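You operate a simulated robot arm through the tools that you are given. There is no shell and no other tool.

Carry out the task below with a simulated robot arm. There is one attempt and no reset: what you move stays moved.

JOB
Pump the grey gauge plate up into green, then bleed it into yellow.
Fine: lock the loose black collar and open the red handle first; shut the red handle in the green band; bleed with the blue knob, leave it shut. The plug stays.

Only the result counts: the job must be done as asked and must still hold three seconds after the hand-in. Knocking over, shifting, dropping, spilling or breaking anything else fails it.

ROBOT AND FRAMES
A 7-joint arm with a two-finger parallel gripper, fixed in place. Base frame: the origin is at the foot of the arm, x ahead of it, y to its left, z up; the work surface is at about z = 0.92. Lengths are in m, angles in rad, forces in N, time in s.
Its first joint turns from -2.601 to 2.601 rad. Payload 3.5 kg.
The TCP is the grasp point between the finger pads, 0.023 m short of the fingertips. In the tool frame z runs along the fingers and y along their closing line. Largest opening 0.094 m; finger width 0.038, thickness 0.01; the body of the gripper, 0.054 by 0.096 m, starts 0.039 m behind the TCP.
Orientation is that of the tool frame in the base frame, as [roll, pitch, yaw] about the fixed x, y, z axes, in that order (R = Rz(yaw) Ry(pitch) Rx(roll)). With the fingers straight down and closing along the base's y, the tool's x points along the base's -x, its y along +y and its z along -z.

CONTROLS
- The arm moves only by the tool servo_tool. Its argument "increments" is a list of rows, each an object of numbers (a shift or turn left out is 0, a gripper value left out holds the last): "dx", "dy", "dz": the shift along the tool's x, y, z in m; "wx", "wy", "wz": the turn, a rotation vector about the tool's x, y, z in rad; "claw": the finger opening in m, from 0 to 0.094. In form: [{"dx": .., "dy": .., "dz": .., "wx": .., "wy": .., "wz": .., "claw": ..}, ...]. A call has 1 to 20 rows; each row is the pose to reach, as a shift and turn from the pose commanded when the call began, along the tool's axes at that moment. Each row takes 0.2 s and may step no farther than 0.05 m and 0.15 rad from the row before; otherwise, or with a gripper value out of range, the whole call is refused. A pose out of reach is approached as far as the arm can. The call stops where the force on the tool passes 40 N (or 10 N more than at its start, if that is more) or the arm is blocked; 0.2 s more then pass. Each finger travels about 0.153 m/s and halts on what it meets, pressing with about 40 N; the grip force reading is that of the motor and also rises with nothing between the fingers. The clock runs only during rows and for 0.2 s after the last one: add rows that repeat a pose to give the fingers time. It gives the time, the measured TCP pose, the force on the tool (base axes), the opening and the grip force at its end, in the units of the frame above (readings bear some noise), with the torque about the TCP (base axes, N m) and any sound that the robot's microphone picked up.
- Cameras (640 x 400 px; columns grow to the right, rows downward): "scene" is fixed at [0.3999, -0.4984, 1.5802]; the picture's right is [-0.88, -0.47, 0.00], its down [-0.37, 0.69, -0.62] and it looks along [0.29, -0.55, -0.78] (base axes); focal length 348 px, centre (320, 200). "wrist" rides on the gripper at [0.086, 0.016, -0.075] in the tool frame; the picture's right is [-0.18, 0.98, 0.00], its down [-0.58, -0.11, -0.81] and it looks along [-0.79, -0.15, 0.59] (tool axes); focal length 243 px, centre (320, 200). There is no depth. A picture from a camera that has moved, and an enlarged one, comes with that camera's place and axes in the base frame and with its lens.
- snapshot(camera): a new picture of that camera. It takes no simulated time.
- inspect(camera, box): a new picture of the part [left, top, right, bottom] of that camera's present view, enlarged. It takes no simulated time.
- hand_in(): hands the job in; it is judged then, once.

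Places have to be worked out from the pictures, the camera data and where the tool is seen. Open the gripper and draw the arm clear of the work before you hand the job in, unless the task says otherwise.

The tools are called as name(argument=value, ...) on one line, values as JSON. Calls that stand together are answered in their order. servo_tool: Moves the arm, as the interface text tells. Its arguments: {"type":"object","properties":{"increments":{"type":"array"}},"required":["increments"]} The other tools are called the same way: snapshot (camera) takes a picture; inspect (camera, box) takes an enlarged picture of a part of a camera's view; hand_in () hands the job in.

At the start:

```text
time_s: 0.0
position: [0.4638, -0.9933, 1.2406]
orientation: [3.141, 0.0, 3.141]
force: [-0.2, 0.6, -0.1]
moment: [-0.01, 0.01, 0.02]
grip_width: 0.0938
grasp_force: 0.1
```

scene: 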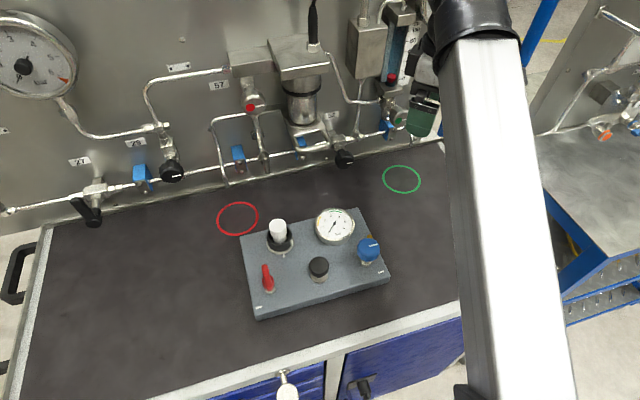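
wrist: 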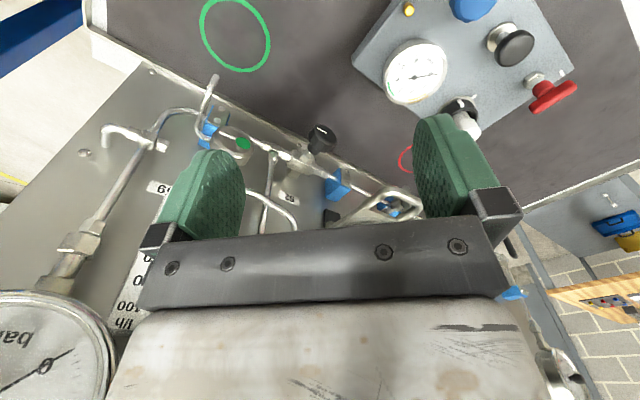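

I'll start by looking closely at the gauge plate from both cameras.

inspect(camera="scene", box=[220, 190, 400, 320])

inspect(camera="wrist", box=[340, 0, 600, 170])

inspect(camera="scene", box=[300, 195, 390, 255])

inspect(camera="scene", box=[240, 210, 330, 300])

```text
3.08 times, centred on (310, 255) of scene
camera zoom: at [0.3999, -0.4984, 1.5802], right [-0.88, -0.47, 0.0], down [-0.37, 0.69, -0.62], along [0.29, -0.55, -0.78], focal length 1072 px, centre (351, 31)
```

zoom: 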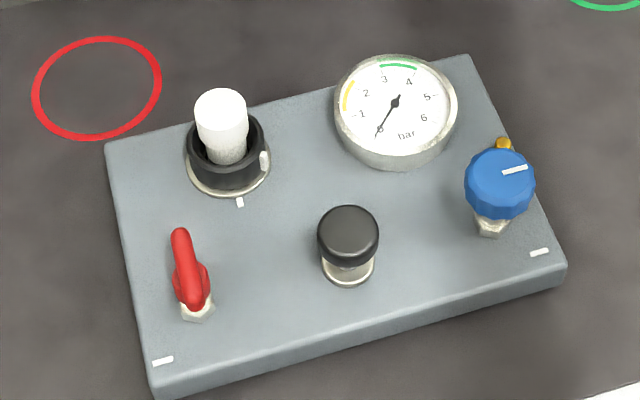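

```text
2.35 times, centred on (470, 85) of wrist
camera zoom: at [0.377, -0.9778, 1.3144], right [0.18, 0.98, 0.0], down [0.58, -0.11, 0.81], along [0.79, -0.15, -0.59], focal length 571 px, centre (-33, 471)
```

zoom: 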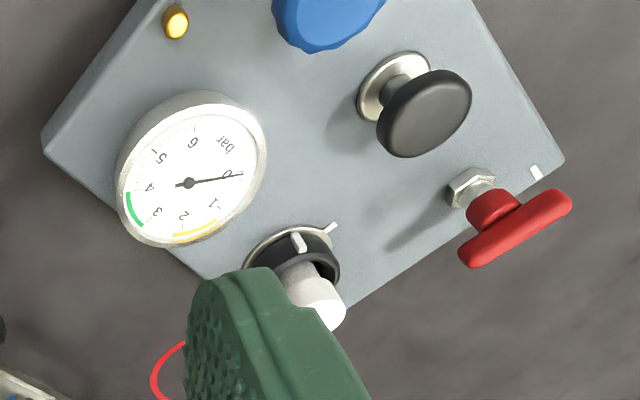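

```text
6.67 times, centred on (345, 225) of scene
camera zoom: at [0.3999, -0.4984, 1.5802], right [-0.88, -0.47, 0.0], down [-0.37, 0.69, -0.62], along [0.29, -0.55, -0.78], focal length 2322 px, centre (153, 33)
```

zoom: 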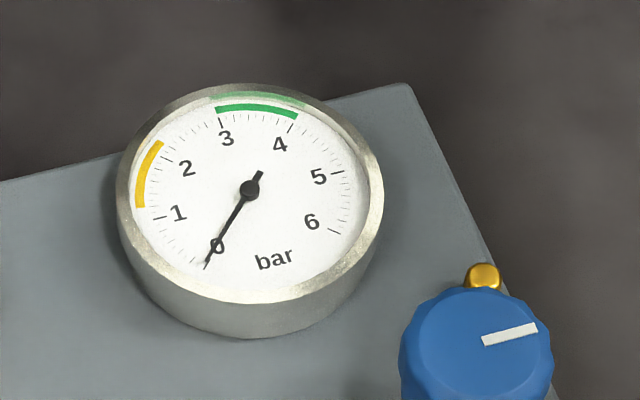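

```text
4.44 times, centred on (285, 255) of scene
camera zoom: at [0.3999, -0.4984, 1.5802], right [-0.88, -0.47, 0.0], down [-0.37, 0.69, -0.62], along [0.29, -0.55, -0.78], focal length 1548 px, centre (476, -44)
```

zoom: 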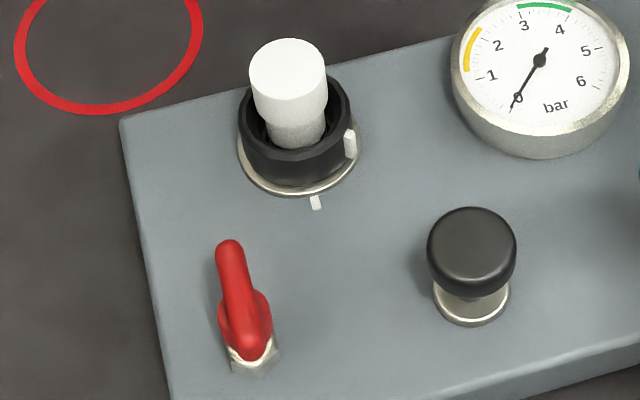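

The plate sits turned about 45° at roughly (0.578, -0.805). I'll zoom in on the marks for the collar, red handle and blue knob.

inspect(camera="scene", box=[260, 210, 310, 260])

inspect(camera="scene", box=[245, 255, 295, 315])

inspect(camera="scene", box=[345, 230, 395, 285])

inspect(camera="wrist", box=[480, 40, 590, 140])

```text
8.00 times, centred on (285, 235) of scene
camera zoom: at [0.3999, -0.4984, 1.5802], right [-0.88, -0.47, 0.0], down [-0.37, 0.69, -0.62], along [0.29, -0.55, -0.78], focal length 2786 px, centre (600, -80)
```

zoom: 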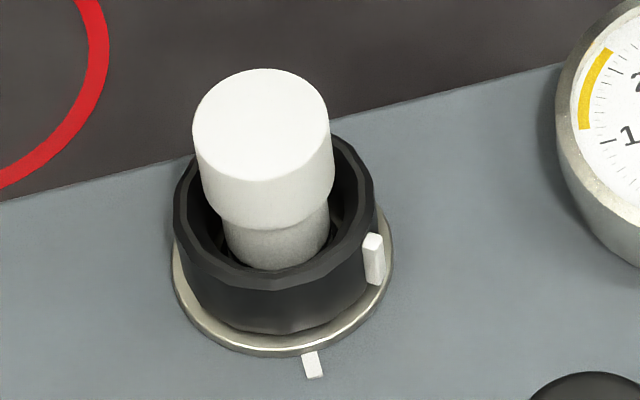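

```text
6.67 times, centred on (270, 285) of scene
camera zoom: at [0.3999, -0.4984, 1.5802], right [-0.88, -0.47, 0.0], down [-0.37, 0.69, -0.62], along [0.29, -0.55, -0.78], focal length 2322 px, centre (653, -367)
```

zoom: 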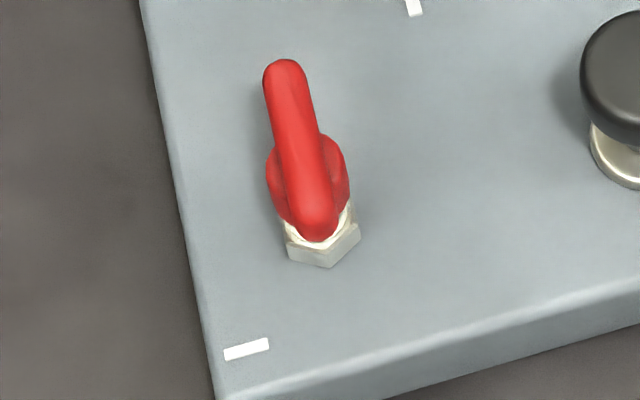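

```text
7.27 times, centred on (370, 258) of scene
camera zoom: at [0.3999, -0.4984, 1.5802], right [-0.88, -0.47, 0.0], down [-0.37, 0.69, -0.62], along [0.29, -0.55, -0.78], focal length 2532 px, centre (-44, -218)
```

zoom: 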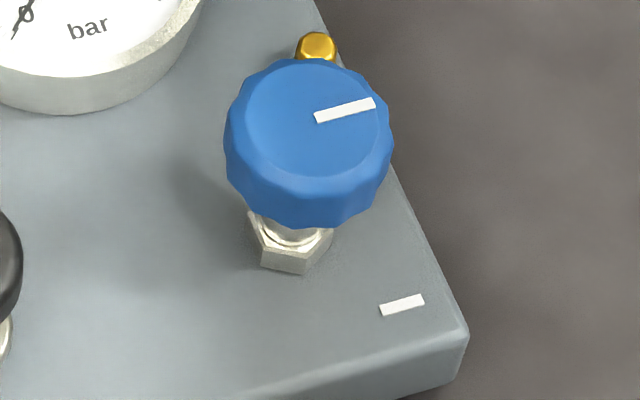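

```text
4.00 times, centred on (535, 90) of wrist
camera zoom: at [0.377, -0.9778, 1.3144], right [0.18, 0.98, 0.0], down [0.58, -0.11, 0.81], along [0.79, -0.15, -0.59], focal length 970 px, centre (-540, 640)
```

zoom: 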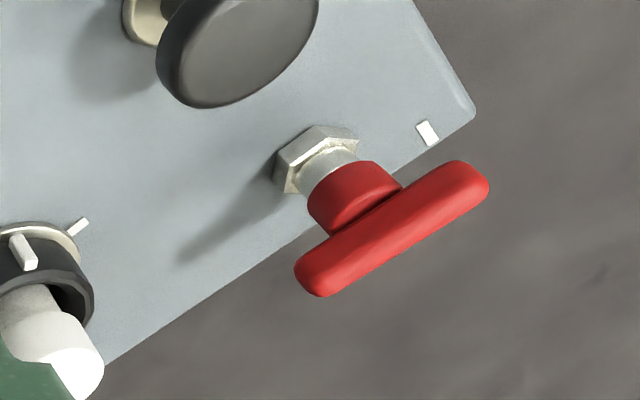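

Layout so far: collar ≈ (0.648, -0.80), black pump button ≈ (0.545, -0.773), red T-bar ≈ (0.612, -0.70), blue knob ≈ (0.476, -0.843), gauge at 0. I'll move high above the collar to check my estimate with the wrist camera.

servo_tool(increments=[{"dx": -0.031, "dy": 0.032}, {"dx": -0.062, "dy": 0.064}, {"dx": -0.092, "dy": 0.096}, {"dx": -0.123, "dy": 0.129}, {"dx": -0.154, "dy": 0.161}, {"dx": -0.184, "dy": 0.193}, {"dx": -0.184, "dy": 0.193, "dz": 0.04}, {"dx": -0.184, "dy": 0.193, "dz": 0.08}, {"dx": -0.184, "dy": 0.193, "dz": 0.08}])

snapshot(camera="wrist")

snapshot(camera="scene")

```text
time_s: 2.0
position: [0.6462, -0.7986, 1.1566]
orientation: [-3.14, 0.0, 3.141]
force: [-0.8, -0.4, -0.7]
moment: [-0.01, -0.01, -0.03]
grip_width: 0.0942
grasp_force: 0.0
```

```text
taken
camera wrist: at [0.5603, -0.7822, 1.2315], right [0.18, 0.98, 0.0], down [0.58, -0.11, 0.81], along [0.79, -0.15, -0.59], focal length 243 px, centre (320, 200)
```

wrist: 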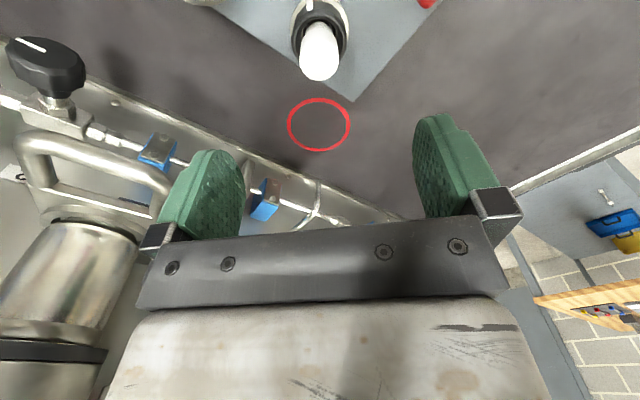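

```text
taken
```

scene: 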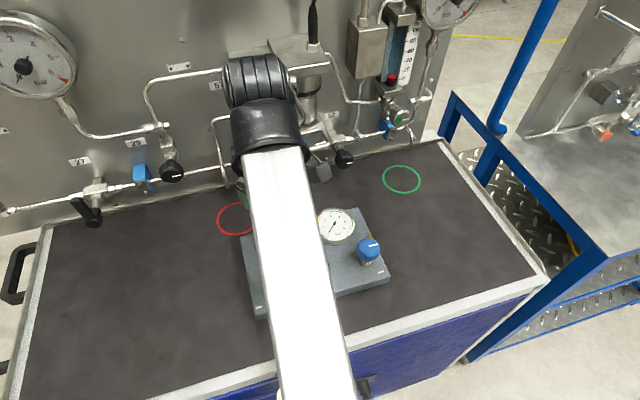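

The gauge is still visible past the arm. I'll enlarge the collar in the wrist view to triangulate it.

inspect(camera="wrist", box=[260, 0, 388, 80])

inspect(camera="scene", box=[300, 195, 390, 255])

```text
5.00 times, centred on (324, 40) of wrist
camera zoom: at [0.5603, -0.7822, 1.2315], right [0.18, 0.98, 0.0], down [0.58, -0.11, 0.81], along [0.79, -0.15, -0.59], focal length 1213 px, centre (300, 1000)
```

zoom: 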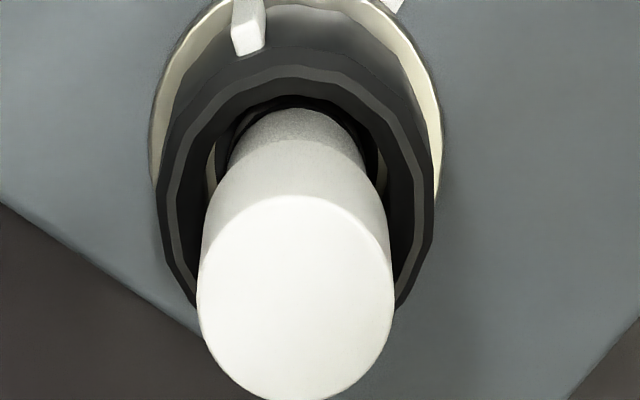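

```text
6.67 times, centred on (345, 225) of scene
camera zoom: at [0.3999, -0.4984, 1.5802], right [-0.88, -0.47, 0.0], down [-0.37, 0.69, -0.62], along [0.29, -0.55, -0.78], focal length 2322 px, centre (153, 33)
```

zoom: 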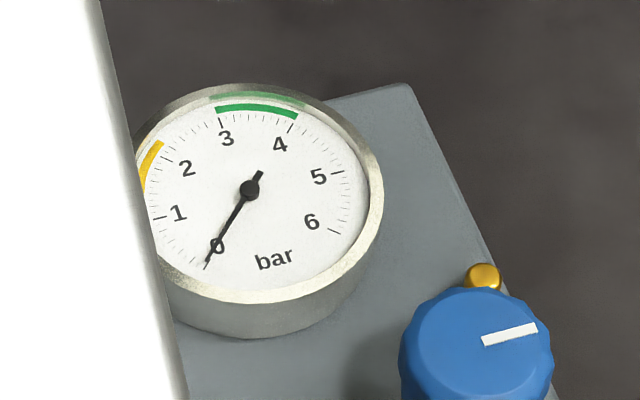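

Triangulation puts the plug top at (0.651, -0.800, 1.019) and the collar rim at z ≈ 0.977 with diameter ≈ 0.051. The collar nub is at about 195° and its tick at 135°, so it needs ~60° clockwise from above. I'll align, turn the closing line perpendicular to the nub and descend to just above the plug.

servo_tool(increments=[{"dx": -0.004, "dy": -0.001, "dz": 0.03, "wz": -0.1, "claw": 0.094}, {"dx": -0.004, "dy": -0.001, "dz": 0.07, "wz": -0.2}, {"dx": -0.004, "dy": -0.001, "dz": 0.1, "wz": -0.2}, {"dx": -0.004, "dy": -0.001, "dz": 0.1, "wz": -0.2}, {"dx": -0.004, "dy": -0.001, "dz": 0.1, "wz": -0.2}])

snapshot(camera="wrist")

```text
time_s: 3.2
position: [0.6509, -0.7997, 1.0581]
orientation: [-3.141, 0.0, -2.942]
force: [-0.5, -0.4, -0.5]
moment: [0.01, 0.01, -0.05]
grip_width: 0.0939
grasp_force: 0.1
```

```text
taken
camera wrist: at [0.5629, -0.8024, 1.1328], right [-0.02, 1.0, 0.0], down [0.59, 0.01, 0.81], along [0.81, 0.01, -0.59], focal length 243 px, centre (320, 200)
```

wrist: 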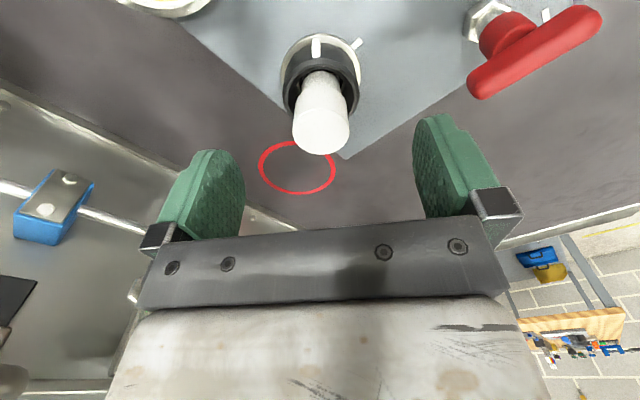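

The plug lies on the tool axis in the wrist view. I'll descend so the tips straddle the collar with the palm just above the plug.

servo_tool(increments=[{"dz": 0.03}, {"dz": 0.055}, {"dz": 0.067}, {"dz": 0.067}, {"dz": 0.067}])

snapshot(camera="wrist")

snapshot(camera="scene")

```text
time_s: 4.4
position: [0.6518, -0.8019, 0.9937]
orientation: [3.141, 0.0, -2.941]
force: [0.1, 0.0, 0.3]
moment: [0.01, -0.01, -0.01]
grip_width: 0.0939
grasp_force: 0.0
```

```text
taken
camera wrist: at [0.5638, -0.8029, 1.0675], right [-0.02, 1.0, 0.0], down [0.59, 0.01, 0.81], along [0.81, 0.01, -0.59], focal length 243 px, centre (320, 200)
```

wrist: 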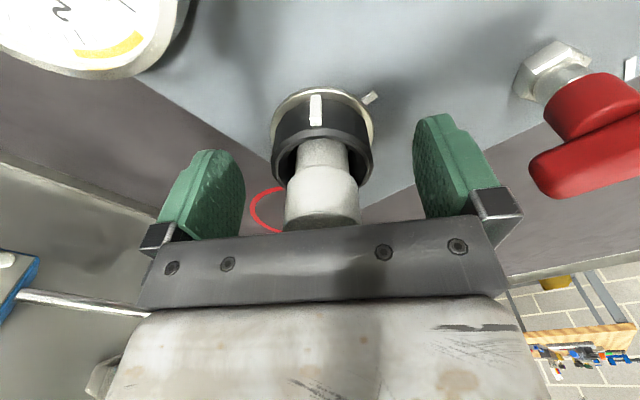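

```text
taken
```

scene: 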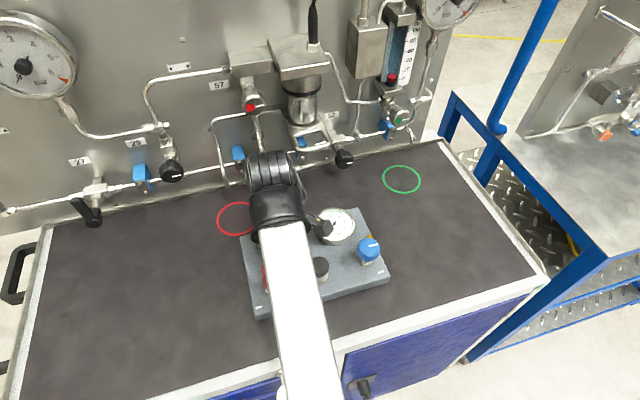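

Alignment is good, with about 13 mm between palm and plug top. I'll go 5 mm lower for more overlap, then close on the collar.

servo_tool(increments=[{"dz": 0.005}, {"dz": 0.006}, {"dz": 0.006, "claw": 0.06}, {"dz": 0.006, "claw": 0.045}, {"dz": 0.006, "claw": 0.045}, {"dz": 0.006, "claw": 0.045}])

snapshot(camera="wrist")

```text
time_s: 5.8
position: [0.65, -0.8017, 0.9875]
orientation: [-3.141, -0.001, -2.941]
force: [-2.8, 7.7, -0.1]
moment: [0.24, -0.08, 0.03]
grip_width: 0.0507
grasp_force: 40.1
```

```text
taken
camera wrist: at [0.5637, -0.8022, 1.0618], right [-0.02, 1.0, 0.0], down [0.59, 0.01, 0.81], along [0.81, 0.01, -0.59], focal length 243 px, centre (320, 200)
```

wrist: 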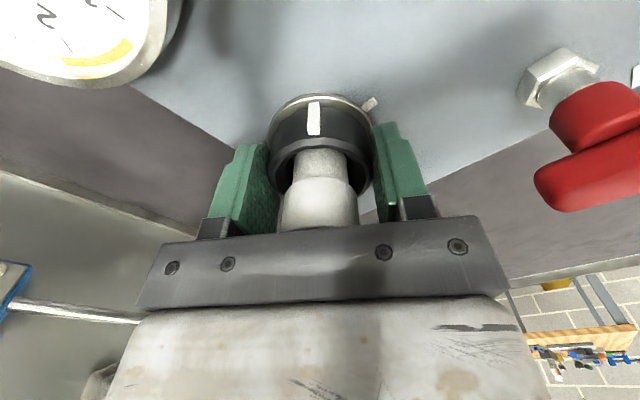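

The collar is gripped at 0.0507 with a ~1.5 mm side offset. I'll relieve that and start turning clockwise (positive tool z), watching the moment.

servo_tool(increments=[{"dy": 0.0015}, {"dy": 0.0015, "wz": 0.1}, {"dy": 0.0015, "wz": 0.2}, {"dy": 0.0015, "wz": 0.3}, {"dy": 0.0015, "wz": 0.4}])

snapshot(camera="wrist")

```text
time_s: 7.0
position: [0.6506, -0.8006, 0.988]
orientation: [-3.14, 0.001, 2.942]
force: [6.8, 6.0, 5.9]
moment: [0.6, 0.93, 0.07]
grip_width: 0.0506
grasp_force: 39.6
```

```text
taken
camera wrist: at [0.5701, -0.7671, 1.0617], right [0.38, 0.93, 0.0], down [0.55, -0.22, 0.81], along [0.75, -0.3, -0.59], focal length 243 px, centre (320, 200)
```

wrist: 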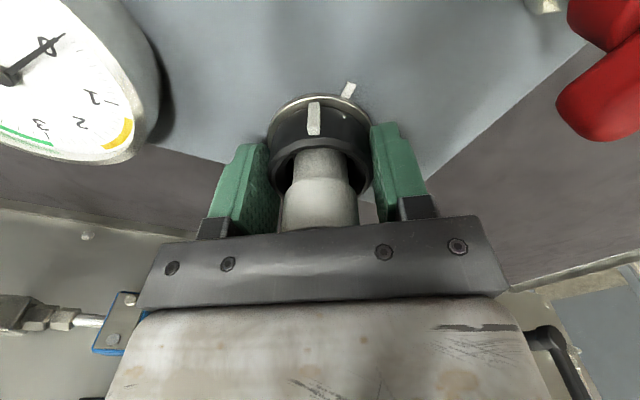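

The collar turns with the gripper and the nub approaches the tick; moment about z is small. I'll continue another 0.4 rad.

servo_tool(increments=[{"wz": 0.1}, {"wz": 0.2}, {"wz": 0.3}, {"wz": 0.4}, {"wz": 0.4}])

inspect(camera="wrist", box=[220, 50, 420, 230])

```text
time_s: 8.2
position: [0.6512, -0.8001, 0.9872]
orientation: [-3.139, 0.002, 2.541]
force: [12.3, -2.5, 14.8]
moment: [0.97, 0.02, -0.07]
grip_width: 0.0507
grasp_force: 40.0
```

```text
2.22 times, centred on (320, 140) of wrist
camera zoom: at [0.5896, -0.7372, 1.0615], right [0.71, 0.71, 0.0], down [0.42, -0.42, 0.81], along [0.57, -0.57, -0.59], focal length 539 px, centre (320, 333)
```

zoom: 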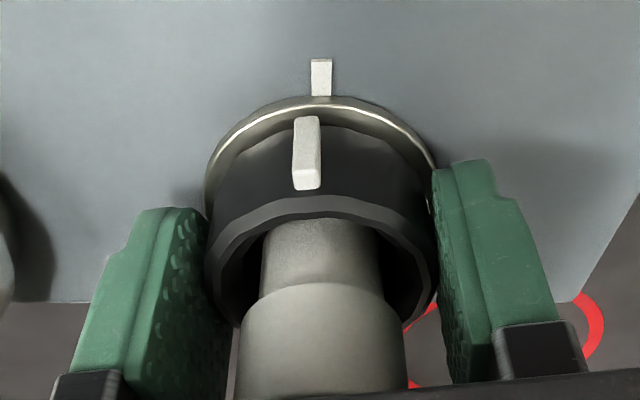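

About 0.13 rad remain before nub and tick line up. I'll turn the rest and feel for the stop.

servo_tool(increments=[{"wz": 0.06}, {"wz": 0.12}, {"wz": 0.15}, {"wz": 0.15}])

inspect(camera="wrist", box=[220, 50, 420, 230])

```text
time_s: 9.2
position: [0.6502, -0.7994, 0.987]
orientation: [-3.142, -0.001, 2.391]
force: [5.9, 17.1, 2.8]
moment: [0.33, -0.11, 0.26]
grip_width: 0.0525
grasp_force: 8.8
```

```text
2.22 times, centred on (320, 140) of wrist
camera zoom: at [0.5986, -0.7287, 1.0618], right [0.8, 0.59, 0.0], down [0.35, -0.48, 0.81], along [0.48, -0.65, -0.59], focal length 539 px, centre (320, 333)
```

zoom: 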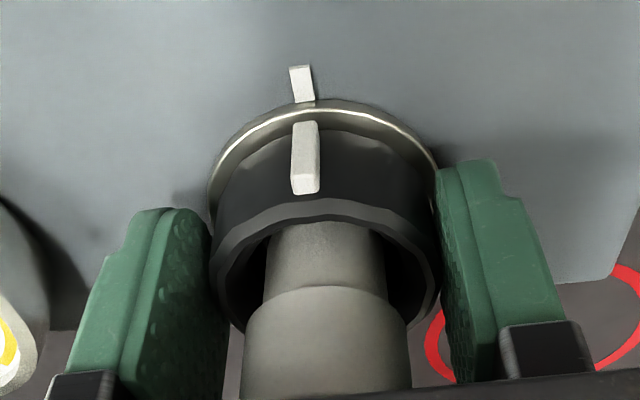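

Nub and tick are now at the same angle (~133°), and the grip reading suggests the collar met its stop. I'll open and rise straight up to check.

servo_tool(increments=[{"claw": 0.07}, {"claw": 0.08}, {"claw": 0.08, "dz": -0.03}, {"claw": 0.08, "dz": -0.07}, {"claw": 0.08, "dz": -0.11}, {"claw": 0.08, "dz": -0.11}])

snapshot(camera="wrist")

inspect(camera="wrist", box=[260, 0, 388, 80])

```text
time_s: 10.6
position: [0.65, -0.8009, 1.0984]
orientation: [-3.14, 0.0, 2.394]
force: [-0.6, -0.5, 0.2]
moment: [-0.01, 0.0, -0.04]
grip_width: 0.08
grasp_force: 0.1
```

```text
taken
camera wrist: at [0.5983, -0.7301, 1.1723], right [0.8, 0.59, 0.0], down [0.35, -0.48, 0.81], along [0.48, -0.65, -0.59], focal length 243 px, centre (320, 200)
```

wrist: 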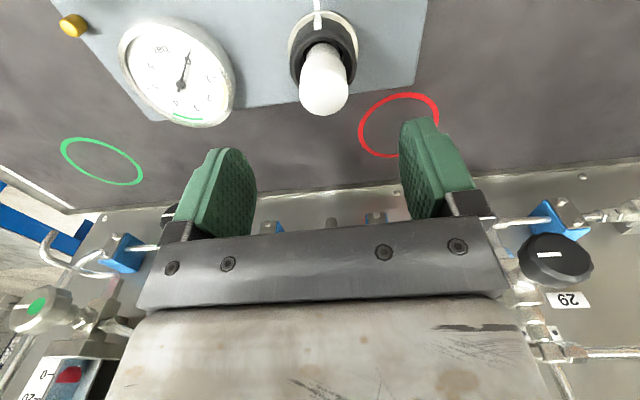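

```text
5.00 times, centred on (324, 40) of wrist
camera zoom: at [0.5983, -0.7301, 1.1723], right [0.8, 0.59, 0.0], down [0.35, -0.48, 0.81], along [0.48, -0.65, -0.59], focal length 1213 px, centre (300, 1000)
```

zoom: 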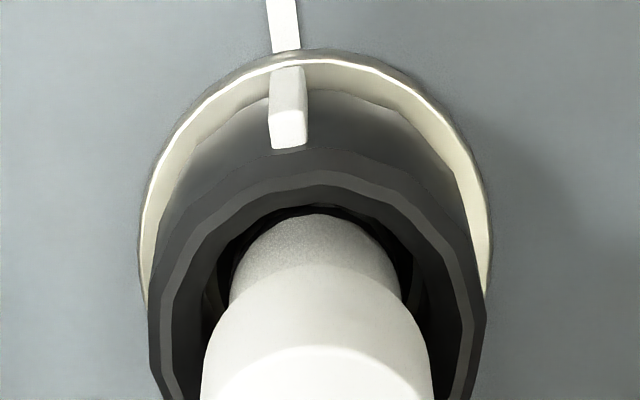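

The collar nub is in line with the tick and the plug is in place. Next I'll move over the red T-bar at about (0.612, -0.70) with the fingers closing along the plate's long axis.

servo_tool(increments=[{"dx": 0.032, "dy": 0.016, "dz": -0.02}, {"dx": 0.064, "dy": 0.032, "dz": -0.02, "wz": 0.037}, {"dx": 0.096, "dy": 0.048, "dz": -0.02, "wz": 0.037, "claw": 0.06}, {"dx": 0.096, "dy": 0.048, "dz": -0.02, "wz": 0.037}, {"dx": 0.096, "dy": 0.048, "dz": -0.02, "wz": 0.037}])

snapshot(camera="wrist")

snapshot(camera="scene")

```text
time_s: 11.8
position: [0.6112, -0.7022, 1.1166]
orientation: [-3.139, 0.001, 2.357]
force: [-0.3, -14.7, -28.7]
moment: [-1.08, -1.44, 0.74]
grip_width: 0.0597
grasp_force: 0.1
```

```text
taken
camera wrist: at [0.5618, -0.6287, 1.1902], right [0.83, 0.56, 0.0], down [0.33, -0.49, 0.81], along [0.46, -0.67, -0.59], focal length 243 px, centre (320, 200)
```

wrist: 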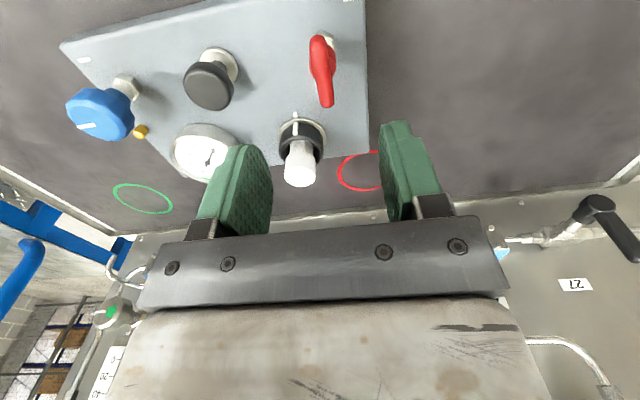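

```text
taken
```

scene: 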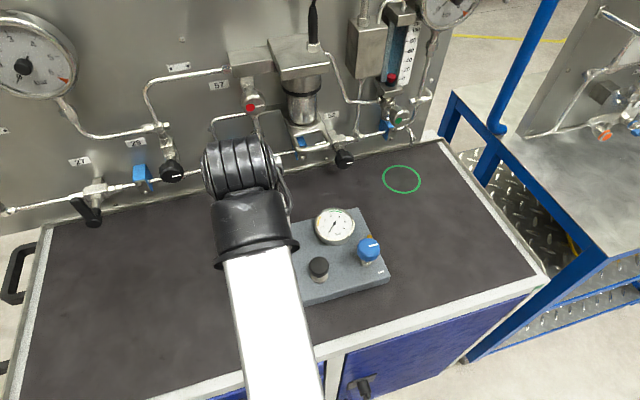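

The force reading is unexpectedly -29 N in z with nothing visible touching. I'll hold still for a moment to re-read it.

servo_tool(increments=[{"dz": 0.0}, {"dz": 0.0}])

inspect(camera="scene", box=[180, 100, 400, 320])

```text
time_s: 12.4
position: [0.6111, -0.7021, 1.1156]
orientation: [3.14, 0.0, 2.354]
force: [4.4, -10.4, -31.3]
moment: [-1.74, -1.03, 0.05]
grip_width: 0.0603
grasp_force: 0.0
```

```text
1.82 times, centred on (290, 210) of scene
camera zoom: at [0.3999, -0.4984, 1.5802], right [-0.88, -0.47, 0.0], down [-0.37, 0.69, -0.62], along [0.29, -0.55, -0.78], focal length 633 px, centre (374, 182)
```

zoom: 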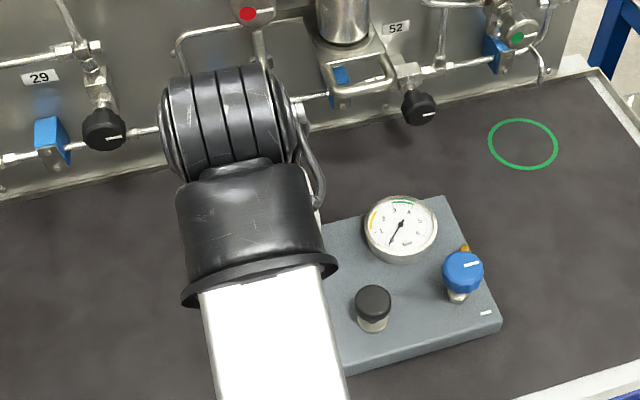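

A steady downward push of ~31 N suggests the back of the hand (camera side, facing the base) is touching the forearm. I'll turn the tool away from that heading in small steps and see whether the force vanishes.

servo_tool(increments=[{"wz": -0.13}, {"wz": -0.26}, {"wz": -0.39}, {"wz": -0.39}])

```text
time_s: 12.7
position: [0.6124, -0.7012, 1.1163]
orientation: [-3.141, 0.008, 2.367]
force: [-0.2, -0.5, -1.0]
moment: [0.0, 0.01, 0.0]
grip_width: 0.0603
grasp_force: 0.0
stopped in row 1: the force on the tool passed its limit at 65 N (the readings are from after the stop); the commanded pose is now the measured one
```

The force/moment locates the contact at the wrist camera, so the camera hits the forearm when it faces the base this close in. I'll back out to the collar position, where it was free, before re-orienting.

servo_tool(increments=[{"dx": -0.03, "dy": -0.014}, {"dx": -0.06, "dy": -0.03}, {"dx": -0.097, "dy": -0.045}, {"dx": -0.097, "dy": -0.045}])

```text
time_s: 13.7
position: [0.6496, -0.8035, 1.1172]
orientation: [-3.141, 0.007, 2.367]
force: [-0.2, -0.4, -0.1]
moment: [0.01, -0.01, 0.0]
grip_width: 0.0598
grasp_force: 0.1
```

No contact here. I'll turn 90° counter-clockwise (from above) so the camera faces sideways.

servo_tool(increments=[{"wz": -0.15}, {"wz": -0.3}, {"wz": -0.45}, {"wz": -0.6}, {"wz": -0.75}, {"wz": -0.9}, {"wz": -1.05}, {"wz": -1.2}, {"wz": -1.35}, {"wz": -1.5}, {"wz": -1.56}, {"wz": -1.56}])

snapshot(camera="wrist")

```text
time_s: 16.3
position: [0.6489, -0.8011, 1.1171]
orientation: [-3.135, 0.0, -2.357]
force: [0.7, 0.3, -0.6]
moment: [0.0, 0.01, 0.0]
grip_width: 0.0601
grasp_force: 0.1
```

```text
taken
camera wrist: at [0.5767, -0.8509, 1.1914], right [-0.57, 0.82, -0.01], down [0.48, 0.34, 0.81], along [0.67, 0.45, -0.59], focal length 243 px, centre (320, 200)
```

wrist: 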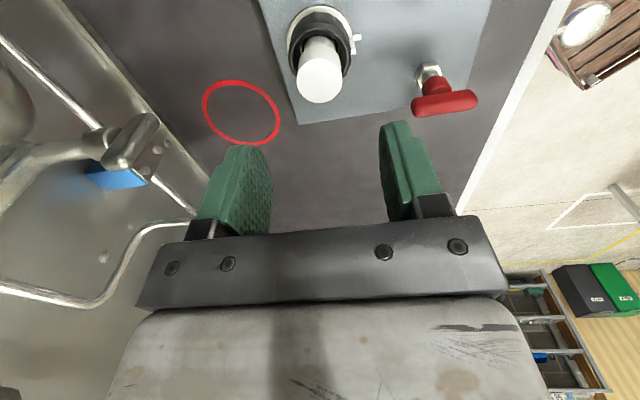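

Free here with camera facing along the plate. I'll move over the red handle in this heading, checking for contact.

servo_tool(increments=[{"dx": -0.015, "dy": 0.033, "wx": -0.006}, {"dx": -0.03, "dy": 0.065, "wx": -0.006}, {"dx": -0.045, "dy": 0.0973, "wx": -0.006}, {"dx": -0.045, "dy": 0.0973, "wx": -0.006}])

snapshot(camera="wrist")

snapshot(camera="scene")

```text
time_s: 17.3
position: [0.6104, -0.6983, 1.1139]
orientation: [-3.141, 0.0, -2.355]
force: [0.0, 0.1, 0.4]
moment: [0.01, -0.01, -0.02]
grip_width: 0.0601
grasp_force: 0.1
```

```text
taken
camera wrist: at [0.5381, -0.7469, 1.1886], right [-0.56, 0.83, 0.0], down [0.49, 0.33, 0.81], along [0.67, 0.45, -0.59], focal length 243 px, centre (320, 200)
```

wrist: 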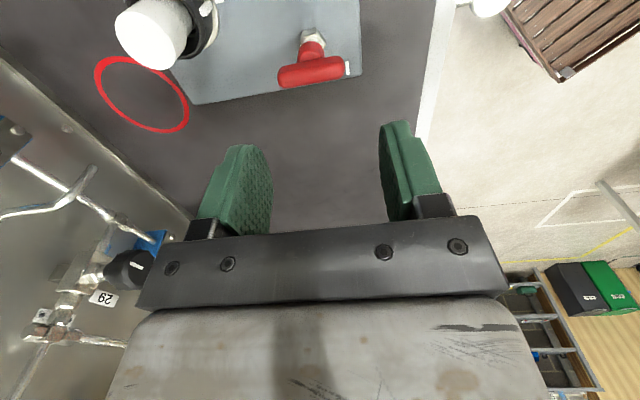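

```text
taken
```

scene: 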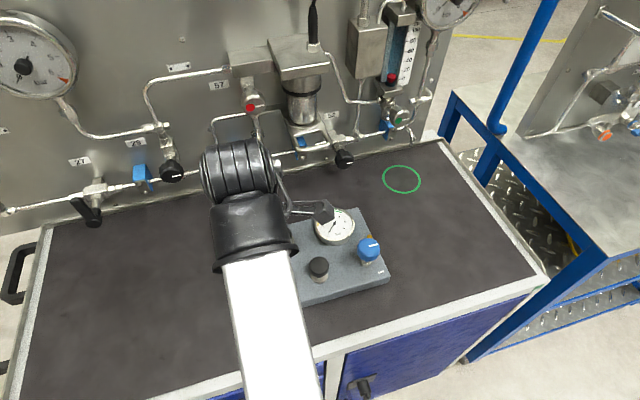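

No contact in this heading. I'll enlarge the handle for its dimensions.

inspect(camera="wrist", box=[250, 10, 378, 100])

```text
4.44 times, centred on (314, 55) of wrist
camera zoom: at [0.5381, -0.7469, 1.1886], right [-0.56, 0.83, 0.0], down [0.49, 0.33, 0.81], along [0.67, 0.45, -0.59], focal length 1078 px, centre (347, 844)
```

zoom: 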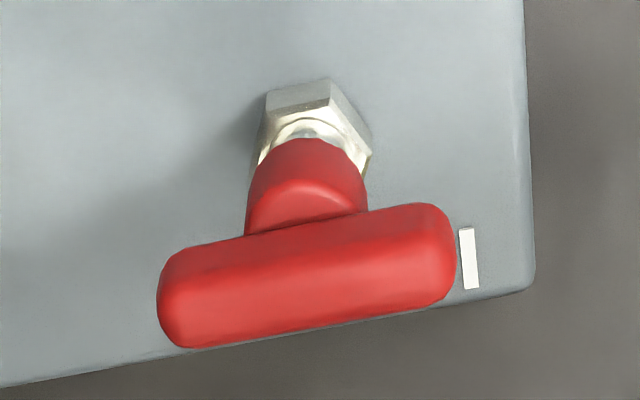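

The bar is ~49 mm long, 10–12 mm thick and centred near z 1.01. I'll turn another 90° CCW so the fingers can straddle it with the camera facing outward.

servo_tool(increments=[{"wz": -0.15}, {"wz": -0.3}, {"wz": -0.45}, {"wz": -0.6}, {"wz": -0.75}, {"wz": -0.9}, {"wz": -1.05}, {"wz": -1.2}, {"wz": -1.35}, {"wz": -1.5}, {"wz": -1.57}, {"wz": -1.57}])

snapshot(camera="wrist")

snapshot(camera="scene")

```text
time_s: 19.9
position: [0.6201, -0.6947, 1.1174]
orientation: [-3.137, 0.001, -0.927]
force: [0.8, 0.8, 0.3]
moment: [-0.03, 0.02, 0.01]
grip_width: 0.0597
grasp_force: 0.0
out of reach, approached as far as the arm can: row 10, 11, 12
```

```text
taken
camera wrist: at [0.659, -0.773, 1.1906], right [-0.9, -0.44, 0.0], down [-0.27, 0.53, 0.81], along [-0.36, 0.72, -0.59], focal length 243 px, centre (320, 200)
```

wrist: 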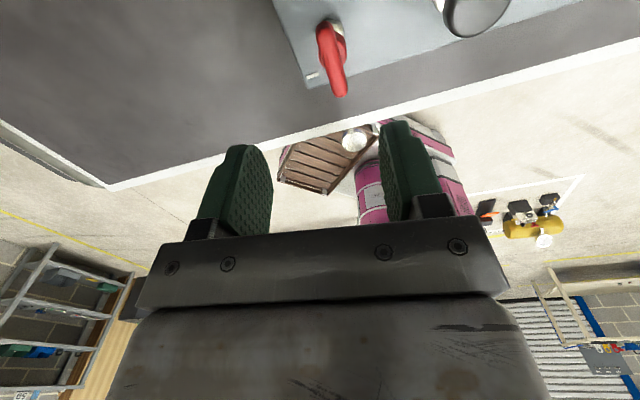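

```text
taken
```

scene: 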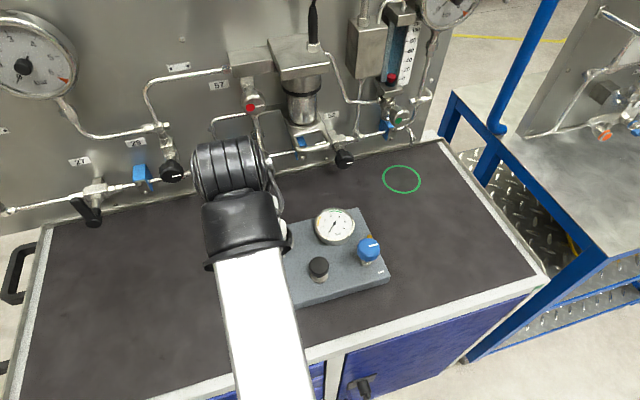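

The wrist joint's limit is at tool yaw ≈ -0.93, about 8° short. That's close enough to straddle the bar, so I'll back off to a reachable yaw.

servo_tool(increments=[{"wz": 0.1}, {"wz": 0.18}, {"wz": 0.18}])

inspect(camera="wrist", box=[256, 0, 384, 100])

```text
time_s: 20.7
position: [0.6203, -0.6943, 1.1157]
orientation: [-3.138, 0.0, -1.109]
force: [0.6, -0.4, 0.2]
moment: [0.02, -0.05, -0.01]
grip_width: 0.0602
grasp_force: 0.0
```

```text
4.00 times, centred on (320, 50) of wrist
camera zoom: at [0.6438, -0.7786, 1.1896], right [-0.96, -0.27, 0.0], down [-0.17, 0.57, 0.81], along [-0.22, 0.78, -0.59], focal length 970 px, centre (320, 800)
```

zoom: 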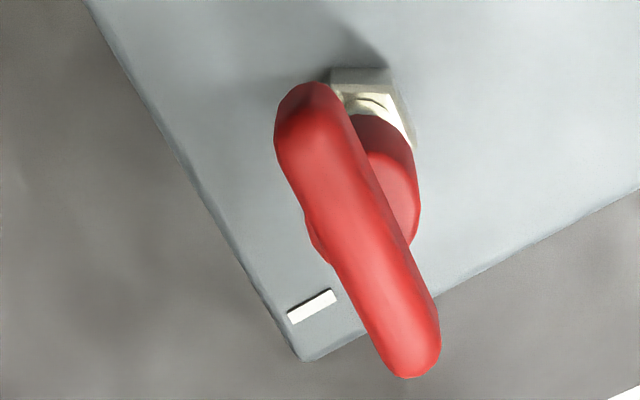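

The bar's heading is about -50°, so the tool at -54° fits well. I'll move over its centre (0.615, -0.704) and descend to z ≈ 1.045 for a check.

servo_tool(increments=[{"dx": 0.006, "dy": 0.009, "wz": -0.1}, {"dx": 0.006, "dy": 0.009, "dz": 0.03, "wz": -0.16}, {"dx": 0.006, "dy": 0.009, "dz": 0.07, "wz": -0.16}, {"dx": 0.006, "dy": 0.009, "dz": 0.07, "wz": -0.16}])

snapshot(camera="wrist")

```text
time_s: 21.7
position: [0.6138, -0.7045, 1.0439]
orientation: [-3.137, 0.0, -0.946]
force: [0.3, -0.3, 0.2]
moment: [-0.02, 0.01, -0.01]
grip_width: 0.0603
grasp_force: 0.1
```

```text
taken
camera wrist: at [0.651, -0.783, 1.1173], right [-0.9, -0.43, 0.0], down [-0.25, 0.53, 0.81], along [-0.34, 0.73, -0.59], focal length 243 px, centre (320, 200)
```

wrist: 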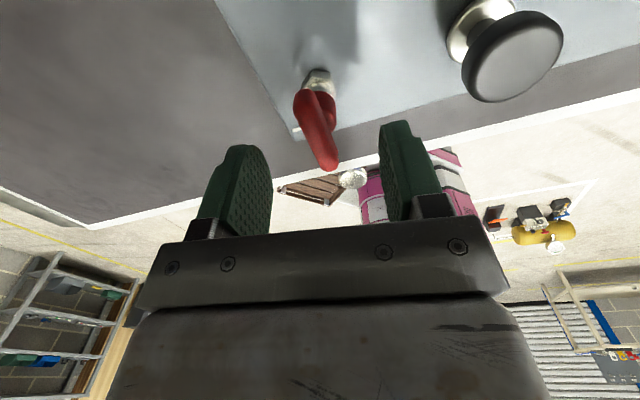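

Centred well. I'll descend to z ≈ 1.025 and close on the bar.

servo_tool(increments=[{"dz": 0.01}, {"dz": 0.018}, {"dz": 0.018}, {"dz": 0.018, "claw": 0.03}, {"dz": 0.018, "claw": 0.005}, {"dz": 0.018, "claw": 0.005}])

snapshot(camera="wrist")

```text
time_s: 23.1
position: [0.6153, -0.7029, 1.0263]
orientation: [-3.138, -0.001, -0.944]
force: [-3.4, -2.7, 0.5]
moment: [-0.29, 0.21, 1.79]
grip_width: 0.018
grasp_force: 39.7
```

```text
taken
camera wrist: at [0.6521, -0.7827, 1.1004], right [-0.9, -0.43, 0.0], down [-0.26, 0.53, 0.81], along [-0.34, 0.73, -0.59], focal length 243 px, centre (320, 200)
```

wrist: 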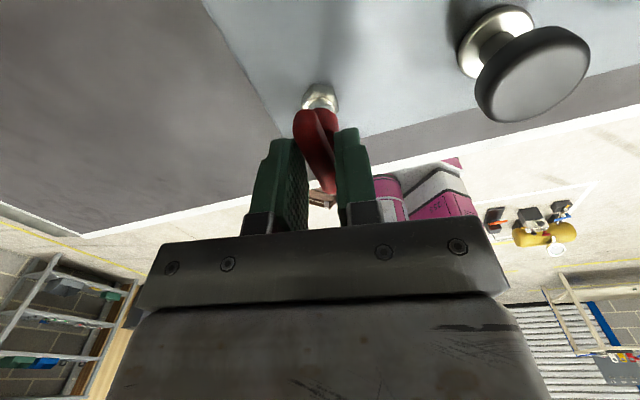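

The grip stopped at 18 mm with +1.8 N·m on the tool, so the bar is against its stop clockwise and must open counter-clockwise. I'll release, lift and turn so the fingers can clamp the bar by its two ends.

servo_tool(increments=[{"claw": 0.06}, {"claw": 0.075}, {"dz": -0.03, "claw": 0.075}, {"dz": -0.05}, {"dz": -0.05, "wz": 0.15}, {"dz": -0.05, "wz": 0.3}, {"dz": -0.05, "wz": 0.45}, {"dz": -0.05, "wz": 0.6}, {"dz": -0.05, "wz": 0.75}, {"dz": -0.05, "wz": 0.9}, {"dz": -0.05, "wz": 1.05}, {"dz": -0.05, "wz": 1.2}, {"dz": -0.05, "wz": 1.35}, {"dz": -0.05, "wz": 1.412}, {"dz": -0.05, "wz": 1.412}])

snapshot(camera="wrist")

snapshot(camera="scene")

```text
time_s: 26.3
position: [0.6156, -0.7031, 1.0768]
orientation: [-3.141, 0.003, -2.36]
force: [-0.1, 0.6, 0.2]
moment: [-0.02, 0.06, -0.01]
grip_width: 0.0749
grasp_force: 0.1
```

```text
taken
camera wrist: at [0.5416, -0.7527, 1.1514], right [-0.56, 0.83, 0.0], down [0.49, 0.33, 0.81], along [0.67, 0.45, -0.59], focal length 243 px, centre (320, 200)
```

wrist: 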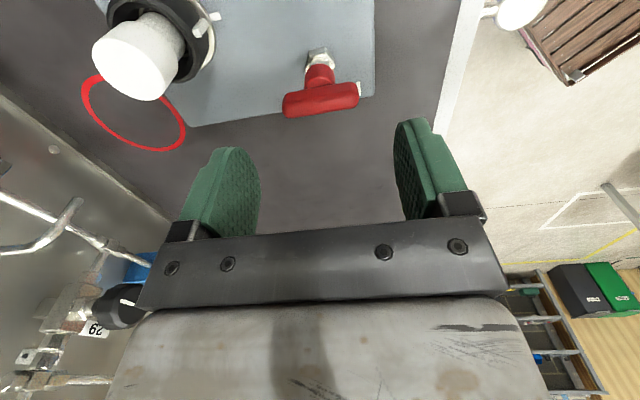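

```text
taken
```

scene: 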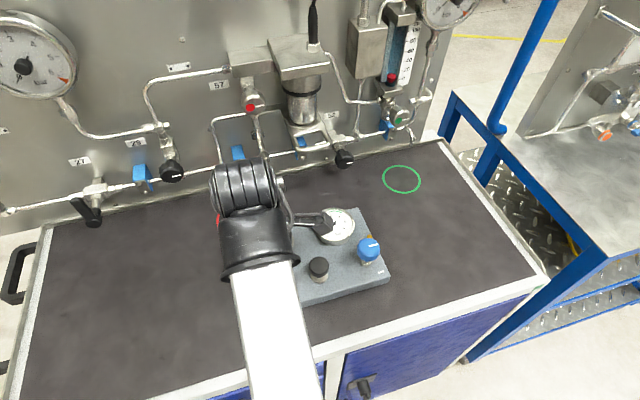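

The bar lies squarely between the open fingers. I'll descend and clamp it on its ends.

servo_tool(increments=[{"dz": 0.03}, {"dz": 0.05}, {"dz": 0.053}, {"dz": 0.053}, {"dz": 0.053, "claw": 0.05}, {"dz": 0.053, "claw": 0.03}, {"dz": 0.053, "claw": 0.03}])

inspect(camera="wrist", box=[200, 60, 460, 230])

```text
time_s: 27.9
position: [0.6162, -0.7015, 1.0238]
orientation: [3.142, 0.002, -2.358]
force: [-2.5, 3.2, 0.1]
moment: [0.23, 0.23, 0.01]
grip_width: 0.05
grasp_force: 40.3
```

```text
2.35 times, centred on (330, 145) of wrist
camera zoom: at [0.5434, -0.7513, 1.0988], right [-0.56, 0.83, 0.0], down [0.49, 0.33, 0.81], along [0.67, 0.46, -0.59], focal length 571 px, centre (296, 329)
```

zoom: 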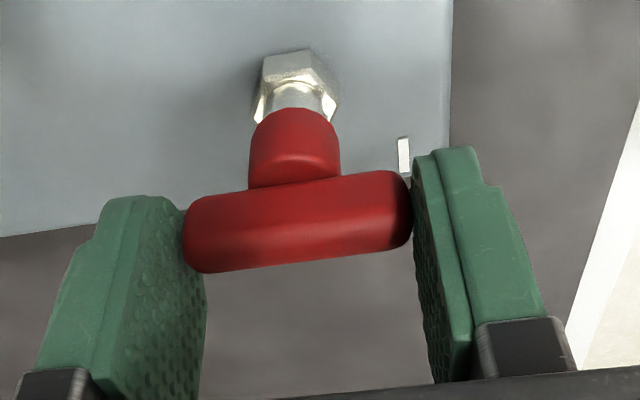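

The bar is clamped by its ends (50 mm). I'll turn it counter-clockwise in small steps.

servo_tool(increments=[{"wz": -0.08}, {"wz": -0.16}, {"wz": -0.24}, {"wz": -0.32}, {"wz": -0.4}])

inspect(camera="wrist", box=[200, 60, 460, 230])

```text
time_s: 29.1
position: [0.6153, -0.7018, 1.0261]
orientation: [-3.14, 0.005, -1.956]
force: [2.2, 15.4, 5.0]
moment: [0.95, 0.45, -0.06]
grip_width: 0.0497
grasp_force: 39.7
```

```text
2.35 times, centred on (330, 145) of wrist
camera zoom: at [0.5679, -0.7754, 1.0987], right [-0.84, 0.54, 0.0], down [0.32, 0.49, 0.81], along [0.44, 0.68, -0.59], focal length 571 px, centre (296, 329)
```

zoom: 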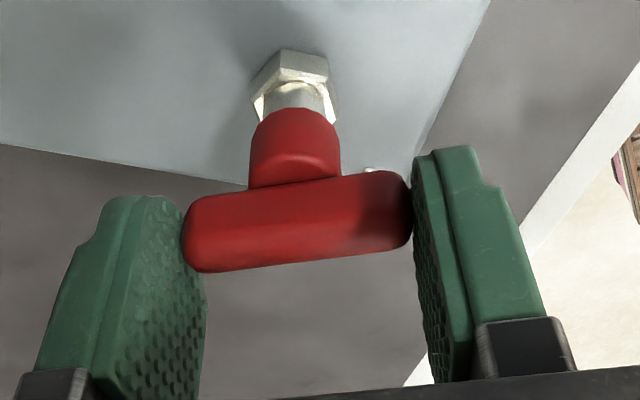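

The handle follows easily. I'll relieve the 15 N side load by shifting 1.5 mm and turn on toward the wrist limit.

servo_tool(increments=[{"dx": -0.0014, "dy": 0.0006, "wz": -0.1}, {"dx": -0.0014, "dy": 0.0006, "wz": -0.2}, {"dx": -0.0014, "dy": 0.0006, "wz": -0.3}, {"dx": -0.0014, "dy": 0.0006, "wz": -0.4}, {"dx": -0.0014, "dy": 0.0006, "wz": -0.5}])

inspect(camera="wrist", box=[200, 60, 460, 230])

```text
time_s: 30.3
position: [0.6151, -0.702, 1.0251]
orientation: [-3.137, 0.001, -1.456]
force: [-6.1, 10.4, 6.5]
moment: [0.47, 0.24, -0.02]
grip_width: 0.0497
grasp_force: 39.7
```

```text
2.35 times, centred on (330, 145) of wrist
camera zoom: at [0.6082, -0.7889, 1.099], right [-1.0, 0.07, 0.0], down [0.04, 0.59, 0.81], along [0.06, 0.81, -0.59], focal length 571 px, centre (296, 329)
```

zoom: 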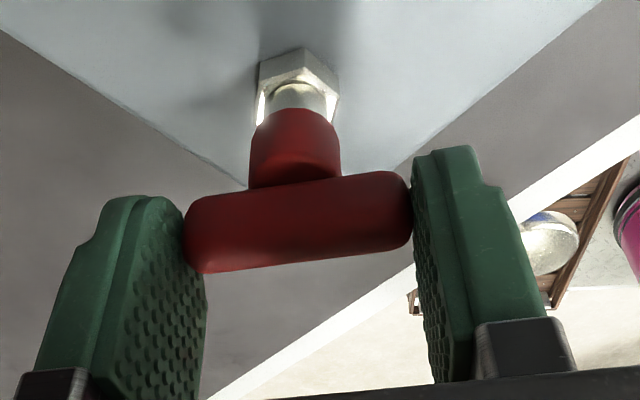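

Turned 0.9 rad so far with no stop felt. I'll continue to just before the wrist limit.

servo_tool(increments=[{"wz": -0.1}, {"wz": -0.2}, {"wz": -0.3}, {"wz": -0.4}, {"wz": -0.48}, {"wz": -0.48}])

inspect(camera="wrist", box=[200, 60, 460, 230])

```text
time_s: 31.7
position: [0.6134, -0.7016, 1.0244]
orientation: [-3.138, 0.0, -0.978]
force: [-15.2, 8.5, 9.5]
moment: [0.07, 1.24, 0.07]
grip_width: 0.0501
grasp_force: 40.2
```

```text
2.35 times, centred on (330, 145) of wrist
camera zoom: at [0.6485, -0.7822, 1.0991], right [-0.92, -0.4, 0.0], down [-0.24, 0.54, 0.81], along [-0.32, 0.74, -0.59], focal length 571 px, centre (296, 329)
```

zoom: 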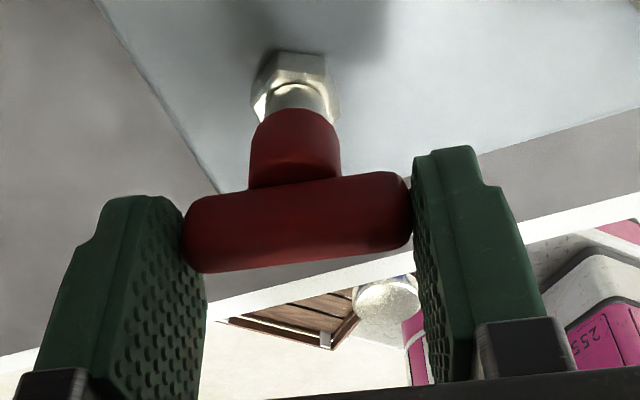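

Turned 79°. For the remaining ~11° I'll release, lift, turn the tool to straddle the bar crosswise (yaw ≈ -2.52) and regrip.

servo_tool(increments=[{"claw": 0.06}, {"claw": 0.075}, {"dz": -0.03}, {"dz": -0.05}, {"dz": -0.05, "wz": 0.15}, {"dz": -0.05, "wz": 0.3}, {"dz": -0.05, "wz": 0.45}, {"dz": -0.05, "wz": 0.6}, {"dz": -0.05, "wz": 0.75}, {"dz": -0.05, "wz": 0.9}, {"dz": -0.05, "wz": 1.05}, {"dz": -0.05, "wz": 1.2}, {"dz": -0.05, "wz": 1.35}, {"dz": -0.05, "wz": 1.5}, {"dz": -0.05, "wz": 1.56}, {"dz": -0.05, "wz": 1.56}])

snapshot(camera="wrist")

inspect(camera="wrist", box=[256, 40, 384, 140])

```text
time_s: 35.1
position: [0.613, -0.7007, 1.075]
orientation: [3.141, 0.007, -2.539]
force: [-0.1, -0.1, 0.4]
moment: [0.0, -0.01, 0.0]
grip_width: 0.075
grasp_force: 0.0
```

```text
taken
camera wrist: at [0.5333, -0.7372, 1.1489], right [-0.4, 0.91, 0.0], down [0.54, 0.24, 0.81], along [0.74, 0.33, -0.59], focal length 243 px, centre (320, 200)
```

wrist: 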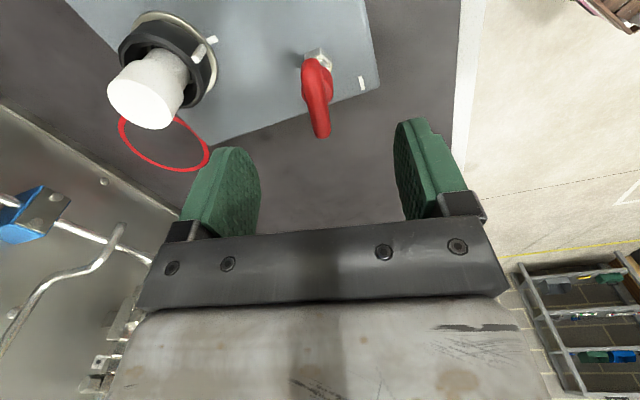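

```text
4.00 times, centred on (320, 90) of wrist
camera zoom: at [0.5333, -0.7372, 1.1489], right [-0.4, 0.91, 0.0], down [0.54, 0.24, 0.81], along [0.74, 0.33, -0.59], focal length 970 px, centre (320, 640)
```

zoom: 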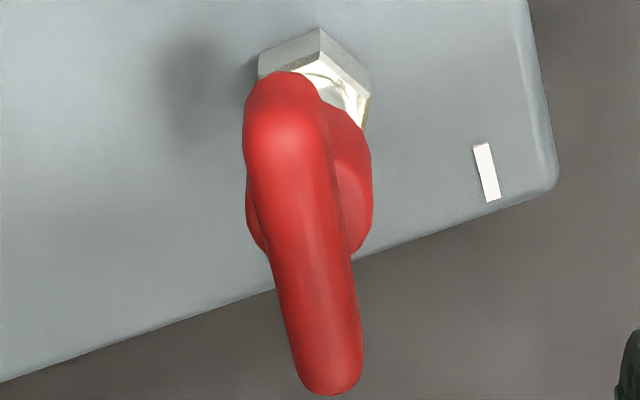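

The bar is between the fingers and nearly parallel to the mark. I'll descend, grip crosswise, then turn counter-clockwise to find the open stop.

servo_tool(increments=[{"dy": -0.001, "dz": 0.03}, {"dy": -0.001, "dz": 0.05}, {"dy": -0.001, "dz": 0.05, "claw": 0.04}, {"dy": -0.001, "dz": 0.05, "claw": 0.02}, {"dy": -0.001, "dz": 0.05, "claw": 0.005}, {"dy": -0.001, "dz": 0.05, "claw": 0.005}])

inspect(camera="wrist", box=[200, 60, 460, 230])

```text
time_s: 36.5
position: [0.6151, -0.7037, 1.0244]
orientation: [3.141, 0.002, -2.539]
force: [-5.2, 6.6, 0.0]
moment: [0.16, -0.06, -0.04]
grip_width: 0.0119
grasp_force: 39.5
```

```text
2.35 times, centred on (330, 145) of wrist
camera zoom: at [0.5339, -0.7392, 1.0977], right [-0.41, 0.91, 0.0], down [0.54, 0.24, 0.81], along [0.74, 0.33, -0.59], focal length 571 px, centre (296, 329)
```

zoom: 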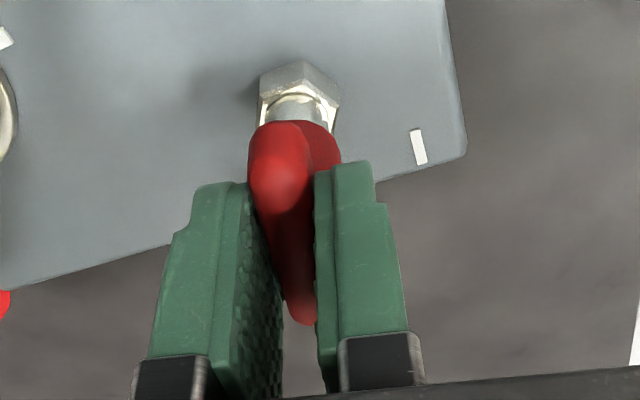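

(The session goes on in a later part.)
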